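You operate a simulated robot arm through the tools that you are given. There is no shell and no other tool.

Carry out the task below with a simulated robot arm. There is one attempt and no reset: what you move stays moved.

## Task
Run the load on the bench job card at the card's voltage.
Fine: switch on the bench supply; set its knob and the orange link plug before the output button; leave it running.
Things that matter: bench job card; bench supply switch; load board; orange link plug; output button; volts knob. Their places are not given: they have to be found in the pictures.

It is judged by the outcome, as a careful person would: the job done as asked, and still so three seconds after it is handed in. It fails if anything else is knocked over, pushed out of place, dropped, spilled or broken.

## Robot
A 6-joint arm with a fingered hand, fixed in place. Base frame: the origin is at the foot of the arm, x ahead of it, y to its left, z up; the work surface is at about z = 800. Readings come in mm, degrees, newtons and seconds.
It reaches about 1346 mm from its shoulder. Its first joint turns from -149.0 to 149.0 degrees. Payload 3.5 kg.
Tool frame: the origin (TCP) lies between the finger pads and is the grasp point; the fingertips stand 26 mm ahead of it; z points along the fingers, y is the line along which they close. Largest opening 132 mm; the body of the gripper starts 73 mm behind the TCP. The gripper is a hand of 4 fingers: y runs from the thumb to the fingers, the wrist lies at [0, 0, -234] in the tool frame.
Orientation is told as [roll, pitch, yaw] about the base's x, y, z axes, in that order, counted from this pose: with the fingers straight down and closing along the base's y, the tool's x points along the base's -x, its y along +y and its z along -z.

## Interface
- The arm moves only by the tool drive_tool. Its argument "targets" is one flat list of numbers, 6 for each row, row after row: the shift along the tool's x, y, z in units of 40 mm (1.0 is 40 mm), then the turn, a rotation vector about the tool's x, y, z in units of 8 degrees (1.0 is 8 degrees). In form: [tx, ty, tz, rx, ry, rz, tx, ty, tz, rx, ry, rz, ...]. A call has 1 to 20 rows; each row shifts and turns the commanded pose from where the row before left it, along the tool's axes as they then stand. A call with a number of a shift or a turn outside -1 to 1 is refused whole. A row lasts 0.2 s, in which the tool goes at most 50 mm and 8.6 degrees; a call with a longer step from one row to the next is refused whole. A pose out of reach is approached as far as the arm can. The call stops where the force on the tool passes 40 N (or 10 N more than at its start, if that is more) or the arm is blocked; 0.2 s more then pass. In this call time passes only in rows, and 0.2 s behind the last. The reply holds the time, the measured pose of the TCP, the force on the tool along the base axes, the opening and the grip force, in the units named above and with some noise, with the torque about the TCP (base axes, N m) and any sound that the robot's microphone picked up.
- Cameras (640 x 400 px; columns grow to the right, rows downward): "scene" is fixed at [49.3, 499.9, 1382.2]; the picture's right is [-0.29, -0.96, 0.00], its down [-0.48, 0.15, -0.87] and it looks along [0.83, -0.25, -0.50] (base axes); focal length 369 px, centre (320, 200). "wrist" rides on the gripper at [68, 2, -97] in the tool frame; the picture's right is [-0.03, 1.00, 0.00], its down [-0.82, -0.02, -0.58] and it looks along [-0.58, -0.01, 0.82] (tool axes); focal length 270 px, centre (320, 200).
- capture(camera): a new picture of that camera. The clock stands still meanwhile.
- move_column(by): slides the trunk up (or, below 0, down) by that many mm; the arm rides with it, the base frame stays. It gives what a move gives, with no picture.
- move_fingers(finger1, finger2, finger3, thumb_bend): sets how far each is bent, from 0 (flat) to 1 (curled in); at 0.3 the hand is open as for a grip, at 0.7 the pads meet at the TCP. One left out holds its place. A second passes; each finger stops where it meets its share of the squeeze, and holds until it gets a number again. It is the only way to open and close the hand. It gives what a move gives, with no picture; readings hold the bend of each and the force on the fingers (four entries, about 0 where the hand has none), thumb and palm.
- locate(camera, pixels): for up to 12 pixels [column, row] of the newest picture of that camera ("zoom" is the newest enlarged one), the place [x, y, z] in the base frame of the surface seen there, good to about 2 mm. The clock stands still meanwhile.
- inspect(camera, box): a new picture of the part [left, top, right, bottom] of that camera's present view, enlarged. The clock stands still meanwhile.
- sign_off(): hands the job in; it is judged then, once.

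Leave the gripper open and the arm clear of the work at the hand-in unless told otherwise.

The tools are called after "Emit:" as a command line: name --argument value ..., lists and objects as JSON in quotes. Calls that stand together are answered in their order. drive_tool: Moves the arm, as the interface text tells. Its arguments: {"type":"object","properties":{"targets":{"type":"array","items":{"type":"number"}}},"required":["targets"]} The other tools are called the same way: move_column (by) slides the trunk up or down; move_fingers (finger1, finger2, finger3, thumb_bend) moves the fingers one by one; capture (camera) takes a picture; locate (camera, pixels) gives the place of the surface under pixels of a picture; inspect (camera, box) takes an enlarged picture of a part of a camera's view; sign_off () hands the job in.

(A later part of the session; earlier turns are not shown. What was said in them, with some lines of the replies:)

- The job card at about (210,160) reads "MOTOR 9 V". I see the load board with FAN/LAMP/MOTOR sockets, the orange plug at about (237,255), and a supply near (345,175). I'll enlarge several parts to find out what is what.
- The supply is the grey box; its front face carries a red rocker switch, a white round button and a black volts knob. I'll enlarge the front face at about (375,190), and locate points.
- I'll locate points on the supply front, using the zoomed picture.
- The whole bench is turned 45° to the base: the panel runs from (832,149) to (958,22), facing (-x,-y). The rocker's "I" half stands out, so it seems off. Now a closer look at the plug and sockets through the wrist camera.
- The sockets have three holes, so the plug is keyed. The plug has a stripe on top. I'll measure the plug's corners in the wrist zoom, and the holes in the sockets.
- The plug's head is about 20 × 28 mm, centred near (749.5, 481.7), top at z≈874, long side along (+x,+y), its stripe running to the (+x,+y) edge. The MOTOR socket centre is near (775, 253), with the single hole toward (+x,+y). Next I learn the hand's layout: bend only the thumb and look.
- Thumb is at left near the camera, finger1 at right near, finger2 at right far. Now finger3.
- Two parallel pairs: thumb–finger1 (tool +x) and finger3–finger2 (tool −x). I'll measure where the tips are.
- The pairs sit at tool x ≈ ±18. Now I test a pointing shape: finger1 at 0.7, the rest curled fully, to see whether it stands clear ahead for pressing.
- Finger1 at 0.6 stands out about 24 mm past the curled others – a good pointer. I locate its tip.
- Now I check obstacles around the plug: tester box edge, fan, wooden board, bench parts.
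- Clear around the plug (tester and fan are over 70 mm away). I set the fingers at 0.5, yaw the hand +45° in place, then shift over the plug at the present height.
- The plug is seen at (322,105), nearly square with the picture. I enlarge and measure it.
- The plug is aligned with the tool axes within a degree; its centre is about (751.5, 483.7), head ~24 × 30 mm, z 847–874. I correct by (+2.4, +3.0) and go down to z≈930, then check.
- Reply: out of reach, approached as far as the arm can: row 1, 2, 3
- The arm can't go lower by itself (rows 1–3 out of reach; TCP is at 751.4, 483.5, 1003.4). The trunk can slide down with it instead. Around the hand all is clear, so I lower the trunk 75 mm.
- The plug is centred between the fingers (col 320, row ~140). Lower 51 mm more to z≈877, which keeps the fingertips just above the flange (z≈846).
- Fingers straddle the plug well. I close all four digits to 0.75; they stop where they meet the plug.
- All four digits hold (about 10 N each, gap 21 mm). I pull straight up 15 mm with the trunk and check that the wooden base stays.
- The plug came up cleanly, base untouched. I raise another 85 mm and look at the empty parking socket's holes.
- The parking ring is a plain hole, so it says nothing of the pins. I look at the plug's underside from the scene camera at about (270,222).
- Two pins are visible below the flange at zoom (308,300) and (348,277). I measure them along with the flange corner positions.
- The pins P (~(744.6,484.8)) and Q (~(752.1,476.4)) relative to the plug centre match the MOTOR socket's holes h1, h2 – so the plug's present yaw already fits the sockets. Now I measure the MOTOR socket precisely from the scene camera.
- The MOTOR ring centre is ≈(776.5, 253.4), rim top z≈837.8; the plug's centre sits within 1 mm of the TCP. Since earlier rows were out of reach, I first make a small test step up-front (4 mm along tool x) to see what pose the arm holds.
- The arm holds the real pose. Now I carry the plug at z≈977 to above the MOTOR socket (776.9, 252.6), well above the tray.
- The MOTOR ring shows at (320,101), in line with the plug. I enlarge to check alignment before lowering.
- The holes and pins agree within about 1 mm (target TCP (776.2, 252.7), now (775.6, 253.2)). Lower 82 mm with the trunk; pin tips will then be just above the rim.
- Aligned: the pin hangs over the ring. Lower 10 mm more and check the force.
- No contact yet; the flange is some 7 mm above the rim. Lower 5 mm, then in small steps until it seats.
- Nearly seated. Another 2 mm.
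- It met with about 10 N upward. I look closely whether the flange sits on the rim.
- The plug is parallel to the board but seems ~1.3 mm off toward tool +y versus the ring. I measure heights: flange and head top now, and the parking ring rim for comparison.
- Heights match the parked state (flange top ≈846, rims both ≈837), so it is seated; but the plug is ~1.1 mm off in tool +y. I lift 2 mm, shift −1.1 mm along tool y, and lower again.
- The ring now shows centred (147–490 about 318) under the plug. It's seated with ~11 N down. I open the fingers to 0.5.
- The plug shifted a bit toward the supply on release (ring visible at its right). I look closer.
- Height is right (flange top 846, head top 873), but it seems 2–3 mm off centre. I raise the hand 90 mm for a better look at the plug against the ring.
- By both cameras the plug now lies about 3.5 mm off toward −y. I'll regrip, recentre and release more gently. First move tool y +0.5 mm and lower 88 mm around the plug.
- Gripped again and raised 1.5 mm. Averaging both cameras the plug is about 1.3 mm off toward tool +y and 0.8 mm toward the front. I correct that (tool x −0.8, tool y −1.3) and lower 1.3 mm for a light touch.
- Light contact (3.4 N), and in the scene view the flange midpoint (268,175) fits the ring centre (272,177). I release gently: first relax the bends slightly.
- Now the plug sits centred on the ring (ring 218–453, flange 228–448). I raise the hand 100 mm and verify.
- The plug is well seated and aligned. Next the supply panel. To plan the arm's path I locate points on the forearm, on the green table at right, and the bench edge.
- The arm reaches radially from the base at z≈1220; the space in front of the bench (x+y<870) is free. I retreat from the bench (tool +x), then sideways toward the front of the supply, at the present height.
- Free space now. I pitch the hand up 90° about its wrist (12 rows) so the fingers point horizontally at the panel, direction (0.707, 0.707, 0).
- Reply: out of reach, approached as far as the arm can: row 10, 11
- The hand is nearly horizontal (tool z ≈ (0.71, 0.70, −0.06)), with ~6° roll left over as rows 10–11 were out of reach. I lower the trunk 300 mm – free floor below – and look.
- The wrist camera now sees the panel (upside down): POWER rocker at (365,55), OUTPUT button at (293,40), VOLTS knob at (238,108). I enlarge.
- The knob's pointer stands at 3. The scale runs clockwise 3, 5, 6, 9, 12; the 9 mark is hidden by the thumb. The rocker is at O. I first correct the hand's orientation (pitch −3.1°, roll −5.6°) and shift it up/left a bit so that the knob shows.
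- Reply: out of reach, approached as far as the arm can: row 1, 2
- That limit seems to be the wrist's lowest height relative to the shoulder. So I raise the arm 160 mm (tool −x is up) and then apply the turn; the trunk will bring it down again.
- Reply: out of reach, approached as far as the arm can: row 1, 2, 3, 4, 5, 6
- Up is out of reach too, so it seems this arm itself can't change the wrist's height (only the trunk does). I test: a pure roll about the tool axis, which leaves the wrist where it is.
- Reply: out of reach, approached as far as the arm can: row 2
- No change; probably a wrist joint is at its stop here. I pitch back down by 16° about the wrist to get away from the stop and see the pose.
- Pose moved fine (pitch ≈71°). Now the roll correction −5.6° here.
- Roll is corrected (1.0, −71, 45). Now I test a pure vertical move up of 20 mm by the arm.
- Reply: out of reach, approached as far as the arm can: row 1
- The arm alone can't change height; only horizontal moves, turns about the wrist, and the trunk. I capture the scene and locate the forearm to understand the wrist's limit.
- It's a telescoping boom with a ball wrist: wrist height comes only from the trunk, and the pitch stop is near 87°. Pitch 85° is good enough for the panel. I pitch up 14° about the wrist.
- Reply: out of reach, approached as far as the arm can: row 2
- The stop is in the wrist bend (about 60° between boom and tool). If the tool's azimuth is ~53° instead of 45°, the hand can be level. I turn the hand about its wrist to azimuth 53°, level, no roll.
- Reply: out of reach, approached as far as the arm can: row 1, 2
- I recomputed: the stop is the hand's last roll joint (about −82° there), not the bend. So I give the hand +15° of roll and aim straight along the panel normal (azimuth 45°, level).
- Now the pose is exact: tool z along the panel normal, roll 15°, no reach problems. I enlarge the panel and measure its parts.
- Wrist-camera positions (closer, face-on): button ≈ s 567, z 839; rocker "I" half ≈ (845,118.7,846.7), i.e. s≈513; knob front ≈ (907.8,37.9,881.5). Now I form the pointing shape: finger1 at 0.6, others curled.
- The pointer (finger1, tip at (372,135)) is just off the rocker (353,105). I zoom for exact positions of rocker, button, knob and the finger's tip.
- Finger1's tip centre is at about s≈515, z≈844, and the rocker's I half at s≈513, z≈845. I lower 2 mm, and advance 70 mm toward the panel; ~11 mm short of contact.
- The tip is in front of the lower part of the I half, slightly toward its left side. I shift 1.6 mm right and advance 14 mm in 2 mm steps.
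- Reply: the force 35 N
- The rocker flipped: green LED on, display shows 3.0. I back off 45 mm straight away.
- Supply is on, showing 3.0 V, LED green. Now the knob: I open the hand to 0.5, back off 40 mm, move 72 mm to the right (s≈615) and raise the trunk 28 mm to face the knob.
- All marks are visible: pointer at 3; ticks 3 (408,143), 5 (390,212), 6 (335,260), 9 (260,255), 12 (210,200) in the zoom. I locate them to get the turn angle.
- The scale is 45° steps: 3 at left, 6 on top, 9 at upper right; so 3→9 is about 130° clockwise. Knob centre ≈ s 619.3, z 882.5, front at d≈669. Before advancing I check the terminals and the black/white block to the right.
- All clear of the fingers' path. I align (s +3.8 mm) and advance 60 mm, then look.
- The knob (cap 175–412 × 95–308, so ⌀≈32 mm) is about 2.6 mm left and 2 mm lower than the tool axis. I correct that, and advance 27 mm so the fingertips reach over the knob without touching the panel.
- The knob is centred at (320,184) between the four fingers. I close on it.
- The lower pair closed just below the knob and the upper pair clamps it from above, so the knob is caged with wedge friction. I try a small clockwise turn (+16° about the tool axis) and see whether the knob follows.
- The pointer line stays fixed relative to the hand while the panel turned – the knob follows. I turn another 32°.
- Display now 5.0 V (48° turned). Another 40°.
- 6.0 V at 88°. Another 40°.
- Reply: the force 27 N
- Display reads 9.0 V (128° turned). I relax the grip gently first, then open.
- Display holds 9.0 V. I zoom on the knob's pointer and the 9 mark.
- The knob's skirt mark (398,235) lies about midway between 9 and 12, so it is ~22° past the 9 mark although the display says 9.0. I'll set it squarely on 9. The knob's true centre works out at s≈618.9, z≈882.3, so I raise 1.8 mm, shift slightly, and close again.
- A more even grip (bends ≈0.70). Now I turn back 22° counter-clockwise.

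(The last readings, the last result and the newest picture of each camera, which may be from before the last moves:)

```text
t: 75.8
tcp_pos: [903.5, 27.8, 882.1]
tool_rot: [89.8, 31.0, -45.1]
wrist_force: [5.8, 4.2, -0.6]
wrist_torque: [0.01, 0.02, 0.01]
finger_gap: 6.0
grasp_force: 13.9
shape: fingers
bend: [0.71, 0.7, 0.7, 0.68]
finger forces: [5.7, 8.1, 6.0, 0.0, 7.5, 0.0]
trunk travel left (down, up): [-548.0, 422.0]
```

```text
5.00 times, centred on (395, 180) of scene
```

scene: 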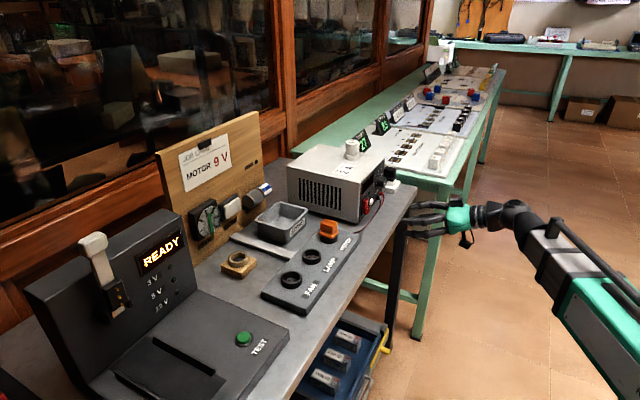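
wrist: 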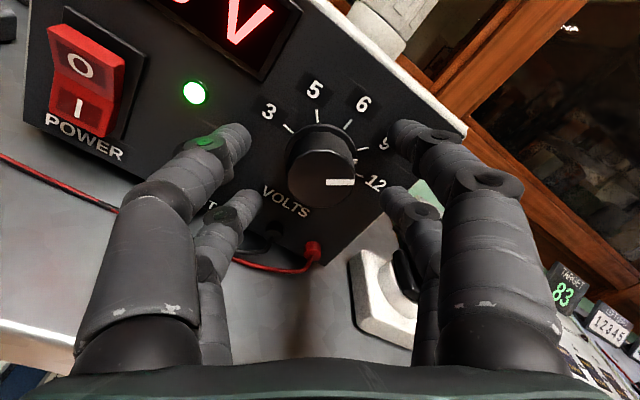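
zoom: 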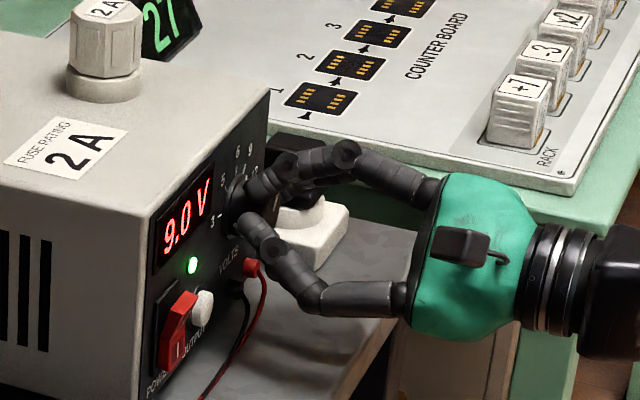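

Still 9.0 V, low side forces. I open gently and check the pointer.

Emit:
move_fingers --finger1 0.68 --finger2 0.67 --finger3 0.67 --thumb_bend 0.65

Emit:
move_fingers --finger1 0.5 --finger2 0.5 --finger3 0.5 --thumb_bend 0.5

Emit:
inspect --camera "wrist" --box '[255, 85, 405, 215]'

Emit:
inspect --camera "scene" --box '[345, 140, 445, 220]'

```text
t: 76.8
tcp_pos: [901.8, 26.1, 881.7]
tool_rot: [89.9, 31.0, -45.3]
wrist_force: [0.9, -3.7, -0.7]
wrist_torque: [0.0, 0.04, -0.07]
finger_gap: 13.2
grasp_force: 3.7
shape: fingers
bend: [0.67, 0.66, 0.66, 0.65]
finger forces: [2.6, 3.7, 2.4, 0.0, 0.3, 0.1]
trunk travel left (down, up): [-548.0, 422.0]
```

```text
t: 77.8
tcp_pos: [902.4, 26.7, 882.5]
tool_rot: [89.8, 31.0, -45.2]
wrist_force: [-0.1, 0.4, 1.1]
wrist_torque: [0.0, -0.01, -0.02]
finger_gap: 65.6
grasp_force: 0.1
shape: fingers
bend: [0.5, 0.5, 0.5, 0.5]
finger forces: [0.0, 0.1, 0.1, 0.0, 0.1, 0.1]
trunk travel left (down, up): [-548.0, 422.0]
```

```text
3.08 times, centred on (330, 150) of wrist
```

zoom: 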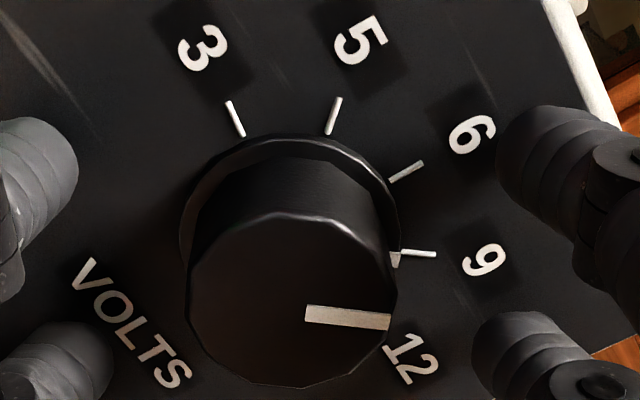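

```text
5.00 times, centred on (395, 180) of scene
```

zoom: 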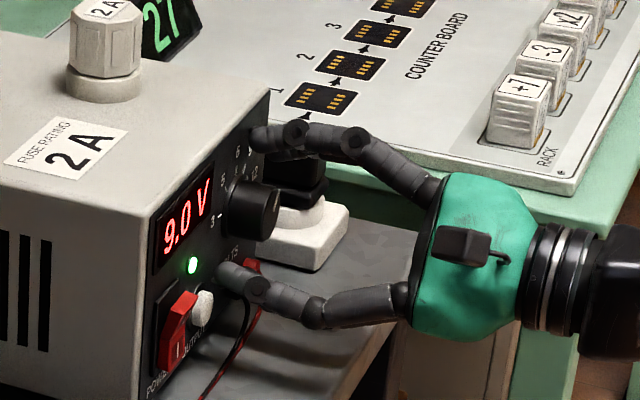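

The skirt mark now sits right at the 9 tick and the display reads 9.0 V. Next I retract 90 mm straight back and roll the hand back by 106° (to the 15° roll).

Emit:
drive_tool --targets '[0, 0, -0.5, 0, 0, 0, 0, 0, -0.9, 0, 0, 0, 0, 0, -0.9, 0, 0, 0, 0, 0, 0, 0, 0, -0.9464, 0, 0, 0, 0, 0, -0.9464, 0, 0, 0, 0, 0, -0.9464, 0, 0, 0, 0, 0, -0.9464, 0, 0, 0, 0, 0, -0.9464, 0, 0, 0, 0, 0, -0.9464, 0, 0, 0, 0, 0, -0.9464, 0, 0, 0, 0, 0, -0.9464, 0, 0, 0, 0, 0, -0.9464, 0, 0, 0, 0, 0, -0.9464, 0, 0, 0, 0, 0, -0.9464, 0, 0, 0, 0, 0, -0.9464, 0, 0, 0, 0, 0, -0.9464, 0, 0, 0, 0, 0, -0.9464, 0, 0, 0, 0, 0, 0]'

Emit:
capture --camera "wrist"

Emit:
inspect --camera "scene" --box '[345, 140, 445, 220]'

```text
t: 81.5
tcp_pos: [837.5, -38.1, 881.7]
tool_rot: [89.9, -75.1, -45.0]
wrist_force: [-1.1, 0.3, 0.3]
wrist_torque: [-0.04, 0.0, -0.02]
finger_gap: 65.5
grasp_force: 0.0
shape: fingers
bend: [0.5, 0.5, 0.5, 0.5]
finger forces: [0.1, 0.1, 0.1, 0.0, 0.0, 0.0]
trunk travel left (down, up): [-548.0, 422.0]
```

```text
taken
```

wrist: 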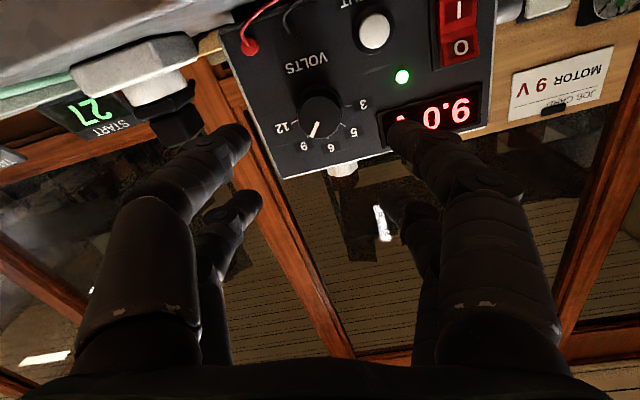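

```text
5.00 times, centred on (395, 180) of scene
```

zoom: 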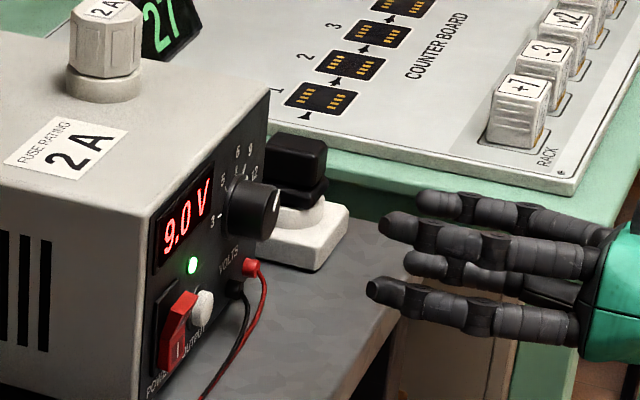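

Pointer on 9, display 9.0 V, all well. Now I make a thumb pointer (thumb 0.6, others curled) – that keeps the other fingers clear of the knob – and move to in front of the OUTPUT button.

Emit:
move_fingers --finger1 1.0 --finger2 1.0 --finger3 1.0 --thumb_bend 0.6

Emit:
drive_tool --targets '[0.23, 0.859, 0, 0, 0, 0, 0.23, 0.859, 0, 0, 0, 0, 0, 0, 0, 0, 0, 0]'

Emit:
move_column --by -20

Emit:
capture --camera "wrist"

Emit:
inspect --camera "wrist" --box '[190, 40, 430, 190]'

```text
t: 82.5
tcp_pos: [838.4, -39.0, 881.6]
tool_rot: [89.9, -75.0, -44.9]
wrist_force: [0.6, 0.3, -0.5]
wrist_torque: [0.02, 0.02, -0.01]
finger_gap: 39.1
grasp_force: 0.2
shape: fingers
bend: [1.0, 0.74, 0.74, 0.6]
finger forces: [0.1, 0.1, 0.1, 0.0, 0.1, 0.1]
trunk travel left (down, up): [-548.0, 422.0]
```

```text
t: 83.3
tcp_pos: [786.3, 10.6, 883.2]
tool_rot: [89.7, -74.9, -44.8]
wrist_force: [-0.6, 0.4, 0.4]
wrist_torque: [0.02, 0.03, 0.0]
finger_gap: 38.9
grasp_force: 0.1
shape: fingers
bend: [1.0, 0.74, 0.74, 0.6]
finger forces: [0.0, 0.1, 0.0, 0.0, 0.1, 0.1]
trunk travel left (down, up): [-548.0, 422.0]
```

```text
t: 84.0
tcp_pos: [787.3, 10.4, 861.5]
tool_rot: [89.6, -75.0, -44.8]
wrist_force: [0.2, 0.3, -0.1]
wrist_torque: [-0.02, -0.01, 0.02]
finger_gap: 38.8
grasp_force: 0.0
shape: fingers
bend: [1.0, 0.74, 0.74, 0.6]
finger forces: [0.0, 0.0, 0.0, 0.0, 0.0, 0.0]
trunk travel left (down, up): [-528.0, 442.0]
```

```text
taken
```

wrist: 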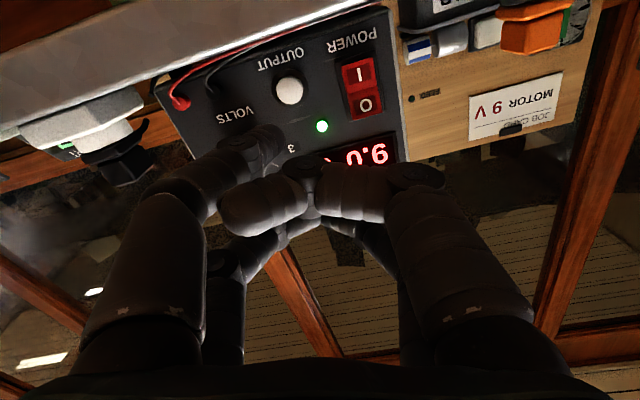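

```text
2.67 times, centred on (310, 115) of wrist
```

zoom: 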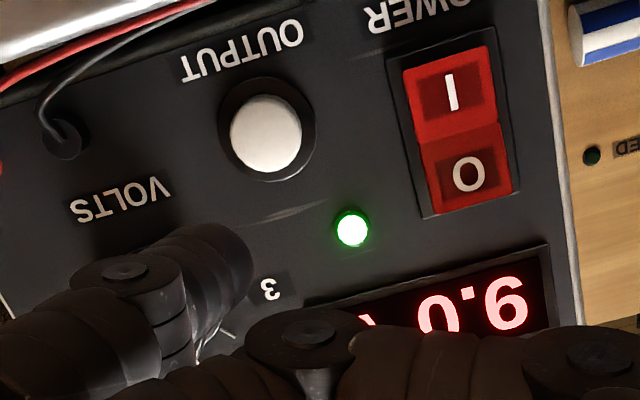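

The thumb's tip shows at about px (278,138), button at (289,91). I locate both.

Emit:
locate --camera "wrist" --pixels '[[289, 90], [275, 132], [270, 128], [278, 140], [265, 135], [272, 150], [360, 75], [364, 104], [322, 126]]'

```text
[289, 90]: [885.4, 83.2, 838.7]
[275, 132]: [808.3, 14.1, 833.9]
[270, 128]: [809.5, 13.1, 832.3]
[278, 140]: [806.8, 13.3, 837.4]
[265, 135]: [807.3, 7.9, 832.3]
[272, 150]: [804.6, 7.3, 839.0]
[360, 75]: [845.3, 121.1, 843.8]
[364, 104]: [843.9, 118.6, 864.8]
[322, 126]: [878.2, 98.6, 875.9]
```

The thumb tip centre (s≈566.4, z≈838) is in line with the button (s 567.3, z 838.7). I advance 82 mm and check before pressing.

Emit:
drive_tool --targets '[0, -0.02, 0.7, 0, 0, 0, 0, 0, 0.7, 0, 0, 0, 0, 0, 0.65, 0, 0, 0, 0, 0, 0, 0, 0, 0]'

Emit:
capture --camera "wrist"

Emit:
inspect --camera "wrist" --box '[220, 70, 380, 190]'

Emit:
inspect --camera "scene" --box '[350, 160, 410, 225]'

```text
t: 85.0
tcp_pos: [847.0, 64.3, 863.4]
tool_rot: [89.6, -74.9, -44.9]
wrist_force: [0.7, 0.6, 0.1]
wrist_torque: [0.01, -0.03, -0.02]
finger_gap: 39.1
grasp_force: 0.0
shape: fingers
bend: [1.0, 0.74, 0.74, 0.6]
finger forces: [0.0, 0.0, 0.0, 0.1, 0.0, 0.0]
trunk travel left (down, up): [-528.0, 442.0]
```

```text
taken
```

wrist: 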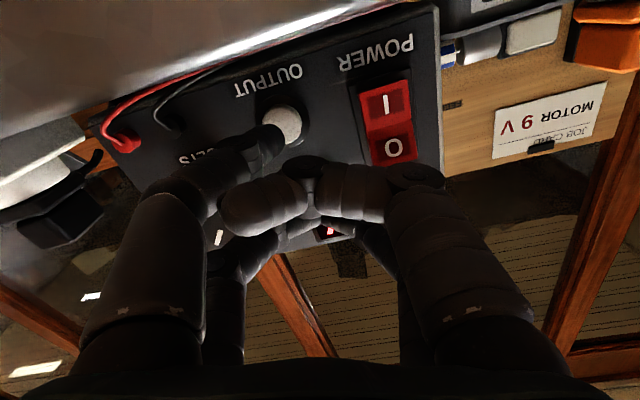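

```text
3.33 times, centred on (300, 130) of wrist
```

zoom: 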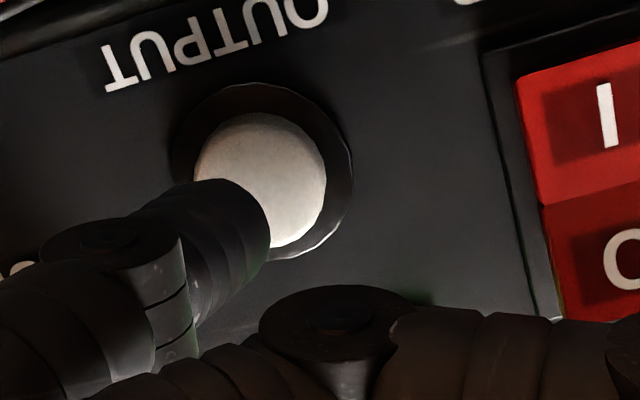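

```text
6.15 times, centred on (380, 192) of scene
```

zoom: 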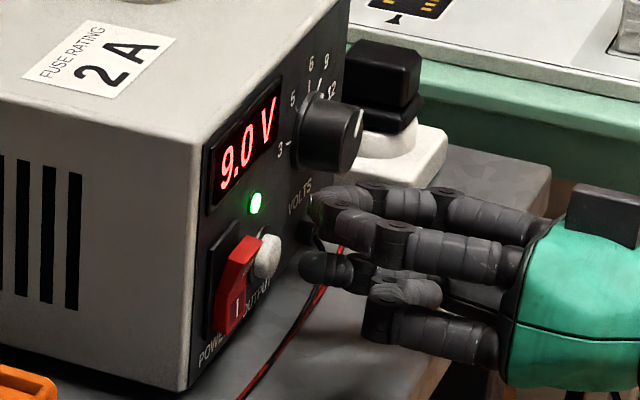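

The contact point will fall within 2 mm of the button's centre. I advance 14 mm in 2 mm steps (with a 1.2 mm trim), then check.

Emit:
drive_tool --targets '[0, 0.03, 0.05, 0, 0, 0, 0, 0, 0.05, 0, 0, 0, 0, 0, 0.05, 0, 0, 0, 0, 0, 0.05, 0, 0, 0, 0, 0, 0.05, 0, 0, 0, 0, 0, 0.05, 0, 0, 0, 0, 0, 0.05, 0, 0, 0]'

Emit:
inspect --camera "wrist" --box '[220, 70, 380, 190]'

Emit:
inspect --camera "scene" --box '[350, 160, 410, 225]'

```text
t: 86.6
tcp_pos: [854.7, 78.4, 862.3]
tool_rot: [90.0, -75.0, -45.1]
wrist_force: [-2.3, -4.1, 0.2]
wrist_torque: [-0.1, 0.03, -0.08]
finger_gap: 39.0
grasp_force: 1.4
shape: fingers
bend: [1.0, 0.74, 0.74, 0.6]
finger forces: [0.0, 0.0, 0.0, 0.1, 3.6, 0.1]
trunk travel left (down, up): [-528.0, 442.0]
heard: click
```

```text
3.33 times, centred on (300, 130) of wrist
```

zoom: 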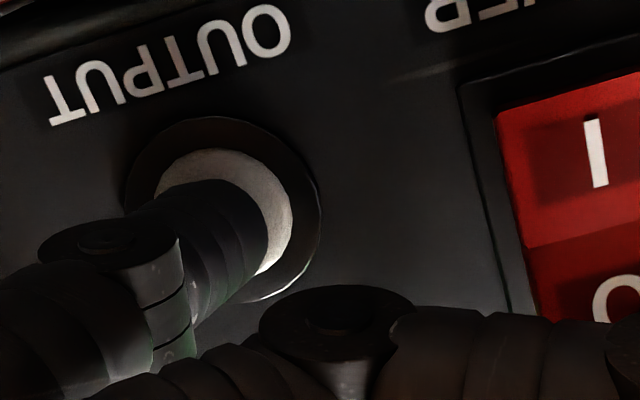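

```text
6.15 times, centred on (380, 192) of scene
```

zoom: 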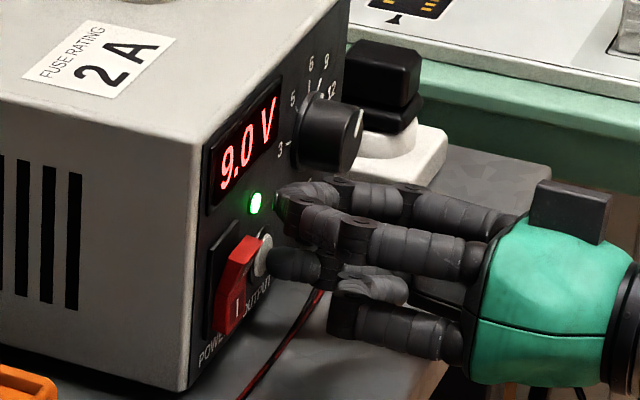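

A click was heard at ~4 N. I check whether the output is on: the motor and the FEED lamp on the wooden board.

Emit:
inspect --camera "scene" --box '[180, 130, 300, 230]'

Emit:
drive_tool --targets '[0, 0, -0.25, 0, 0, 0, 0, 0, -0.5, 0, 0, 0, 0, 0, -0.75, 0, 0, 0]'

Emit:
inspect --camera "scene" --box '[180, 130, 300, 230]'

Emit:
inspect --camera "scene" --box '[350, 160, 410, 225]'

```text
4.00 times, centred on (240, 180) of scene
```

zoom: 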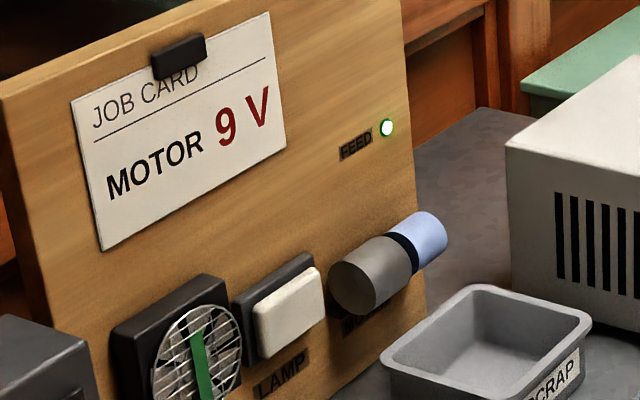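

```text
t: 87.4
tcp_pos: [810.5, 34.5, 862.5]
tool_rot: [90.3, -74.9, -45.4]
wrist_force: [-0.7, -0.1, -0.1]
wrist_torque: [0.01, -0.04, 0.03]
finger_gap: 38.9
grasp_force: 0.2
shape: fingers
bend: [1.0, 0.74, 0.74, 0.6]
finger forces: [0.0, 0.0, 0.1, 0.0, 0.1, 0.1]
trunk travel left (down, up): [-528.0, 442.0]
```

```text
4.00 times, centred on (240, 180) of scene
```

zoom: 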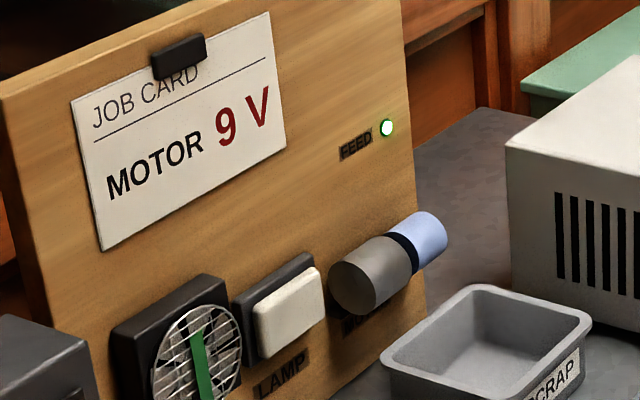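

```text
6.15 times, centred on (380, 192) of scene
```

zoom: 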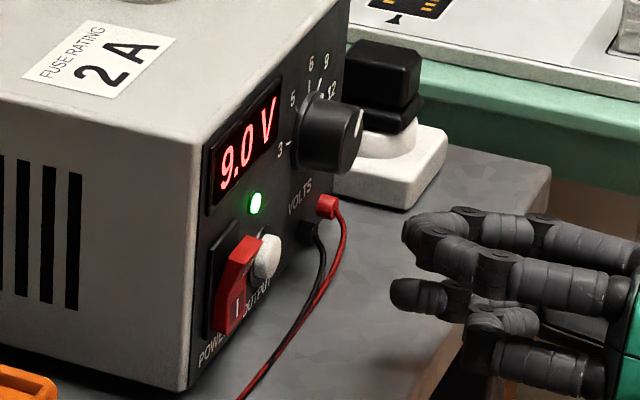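

FEED is lit green and the motor's striped drum is blurred – it's spinning at 9.0 V, and it stays on after release. I retreat another 110 mm and open the hand.

Emit:
drive_tool --targets '[0, 0, -0.9, 0, 0, 0, 0, 0, -0.9, 0, 0, 0, 0, 0, -0.9, 0, 0, 0, 0, 0, 0, 0, 0, 0]'

Emit:
move_fingers --finger1 0.3 --finger2 0.3 --finger3 0.3 --thumb_bend 0.3

Emit:
capture --camera "scene"

Emit:
inspect --camera "scene" --box '[180, 130, 400, 310]'

Emit:
inspect --camera "scene" --box '[300, 200, 364, 248]'

```text
t: 88.4
tcp_pos: [734.2, -41.6, 862.9]
tool_rot: [90.5, -74.9, -45.6]
wrist_force: [-0.3, -0.1, 0.4]
wrist_torque: [-0.02, -0.02, 0.0]
finger_gap: 39.0
grasp_force: 0.1
shape: fingers
bend: [1.0, 0.74, 0.74, 0.6]
finger forces: [0.1, 0.1, 0.0, 0.0, 0.0, 0.1]
trunk travel left (down, up): [-528.0, 442.0]
```

```text
t: 89.4
tcp_pos: [734.0, -40.4, 863.4]
tool_rot: [90.5, -75.0, -45.6]
wrist_force: [-0.1, -0.2, 0.3]
wrist_torque: [-0.01, 0.0, 0.03]
finger_gap: 132.1
grasp_force: 0.1
shape: fingers
bend: [0.3, 0.3, 0.3, 0.3]
finger forces: [0.0, 0.1, 0.0, 0.0, 0.1, 0.0]
trunk travel left (down, up): [-528.0, 442.0]
```

```text
taken
```

scene: 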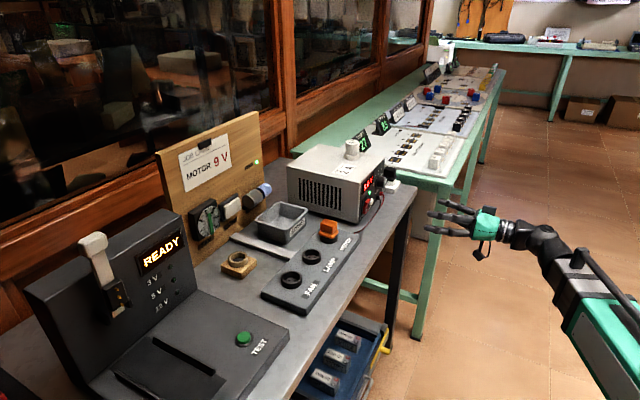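

```text
2.22 times, centred on (290, 220) of scene
```

zoom: 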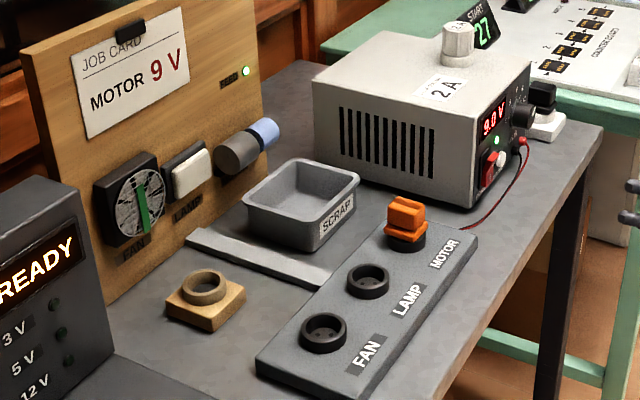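

```text
8.33 times, centred on (332, 224) of scene
```

zoom: 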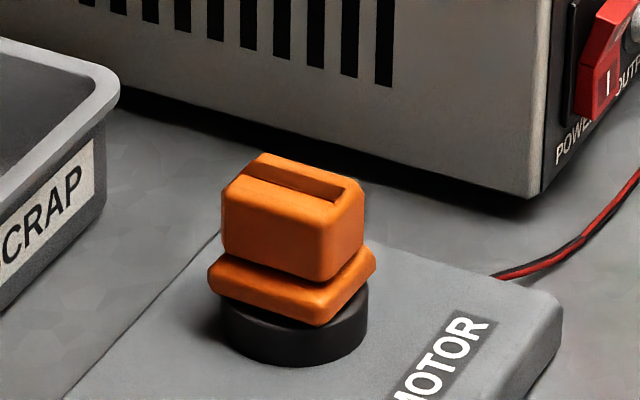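

Everything is as asked: supply on, 9.0 V set, the plug in MOTOR, output on, FEED lit and the motor turning. Nothing else has moved. The hand is open and the arm stands clear in front of the bench. I hand the job in.

Emit:
sign_off

```text
The job is handed in.
```

The job is done and handed in: the motor is running at 9 V, as the job card asks, and I left it running.

- **Supply:** switched on, with its green lamp lit and the display reading 9.0 V. The volts knob's mark sits at the 9 tick. My first turn overshot by about 22°, so I turned it back before pressing output.
- **Link plug:** seated in the MOTOR socket on the load board. It slipped about 3.5 mm off centre when I first let go, so I gripped it again and centred it.
- **Output:** pressed once, after the knob and plug were set. I heard a click, the FEED lamp came on, and the motor's striped drum is blurred from turning. It stayed on after I backed off.

In the last picture nothing else on the bench had moved. The hand is open and the arm is clear in front of the bench.
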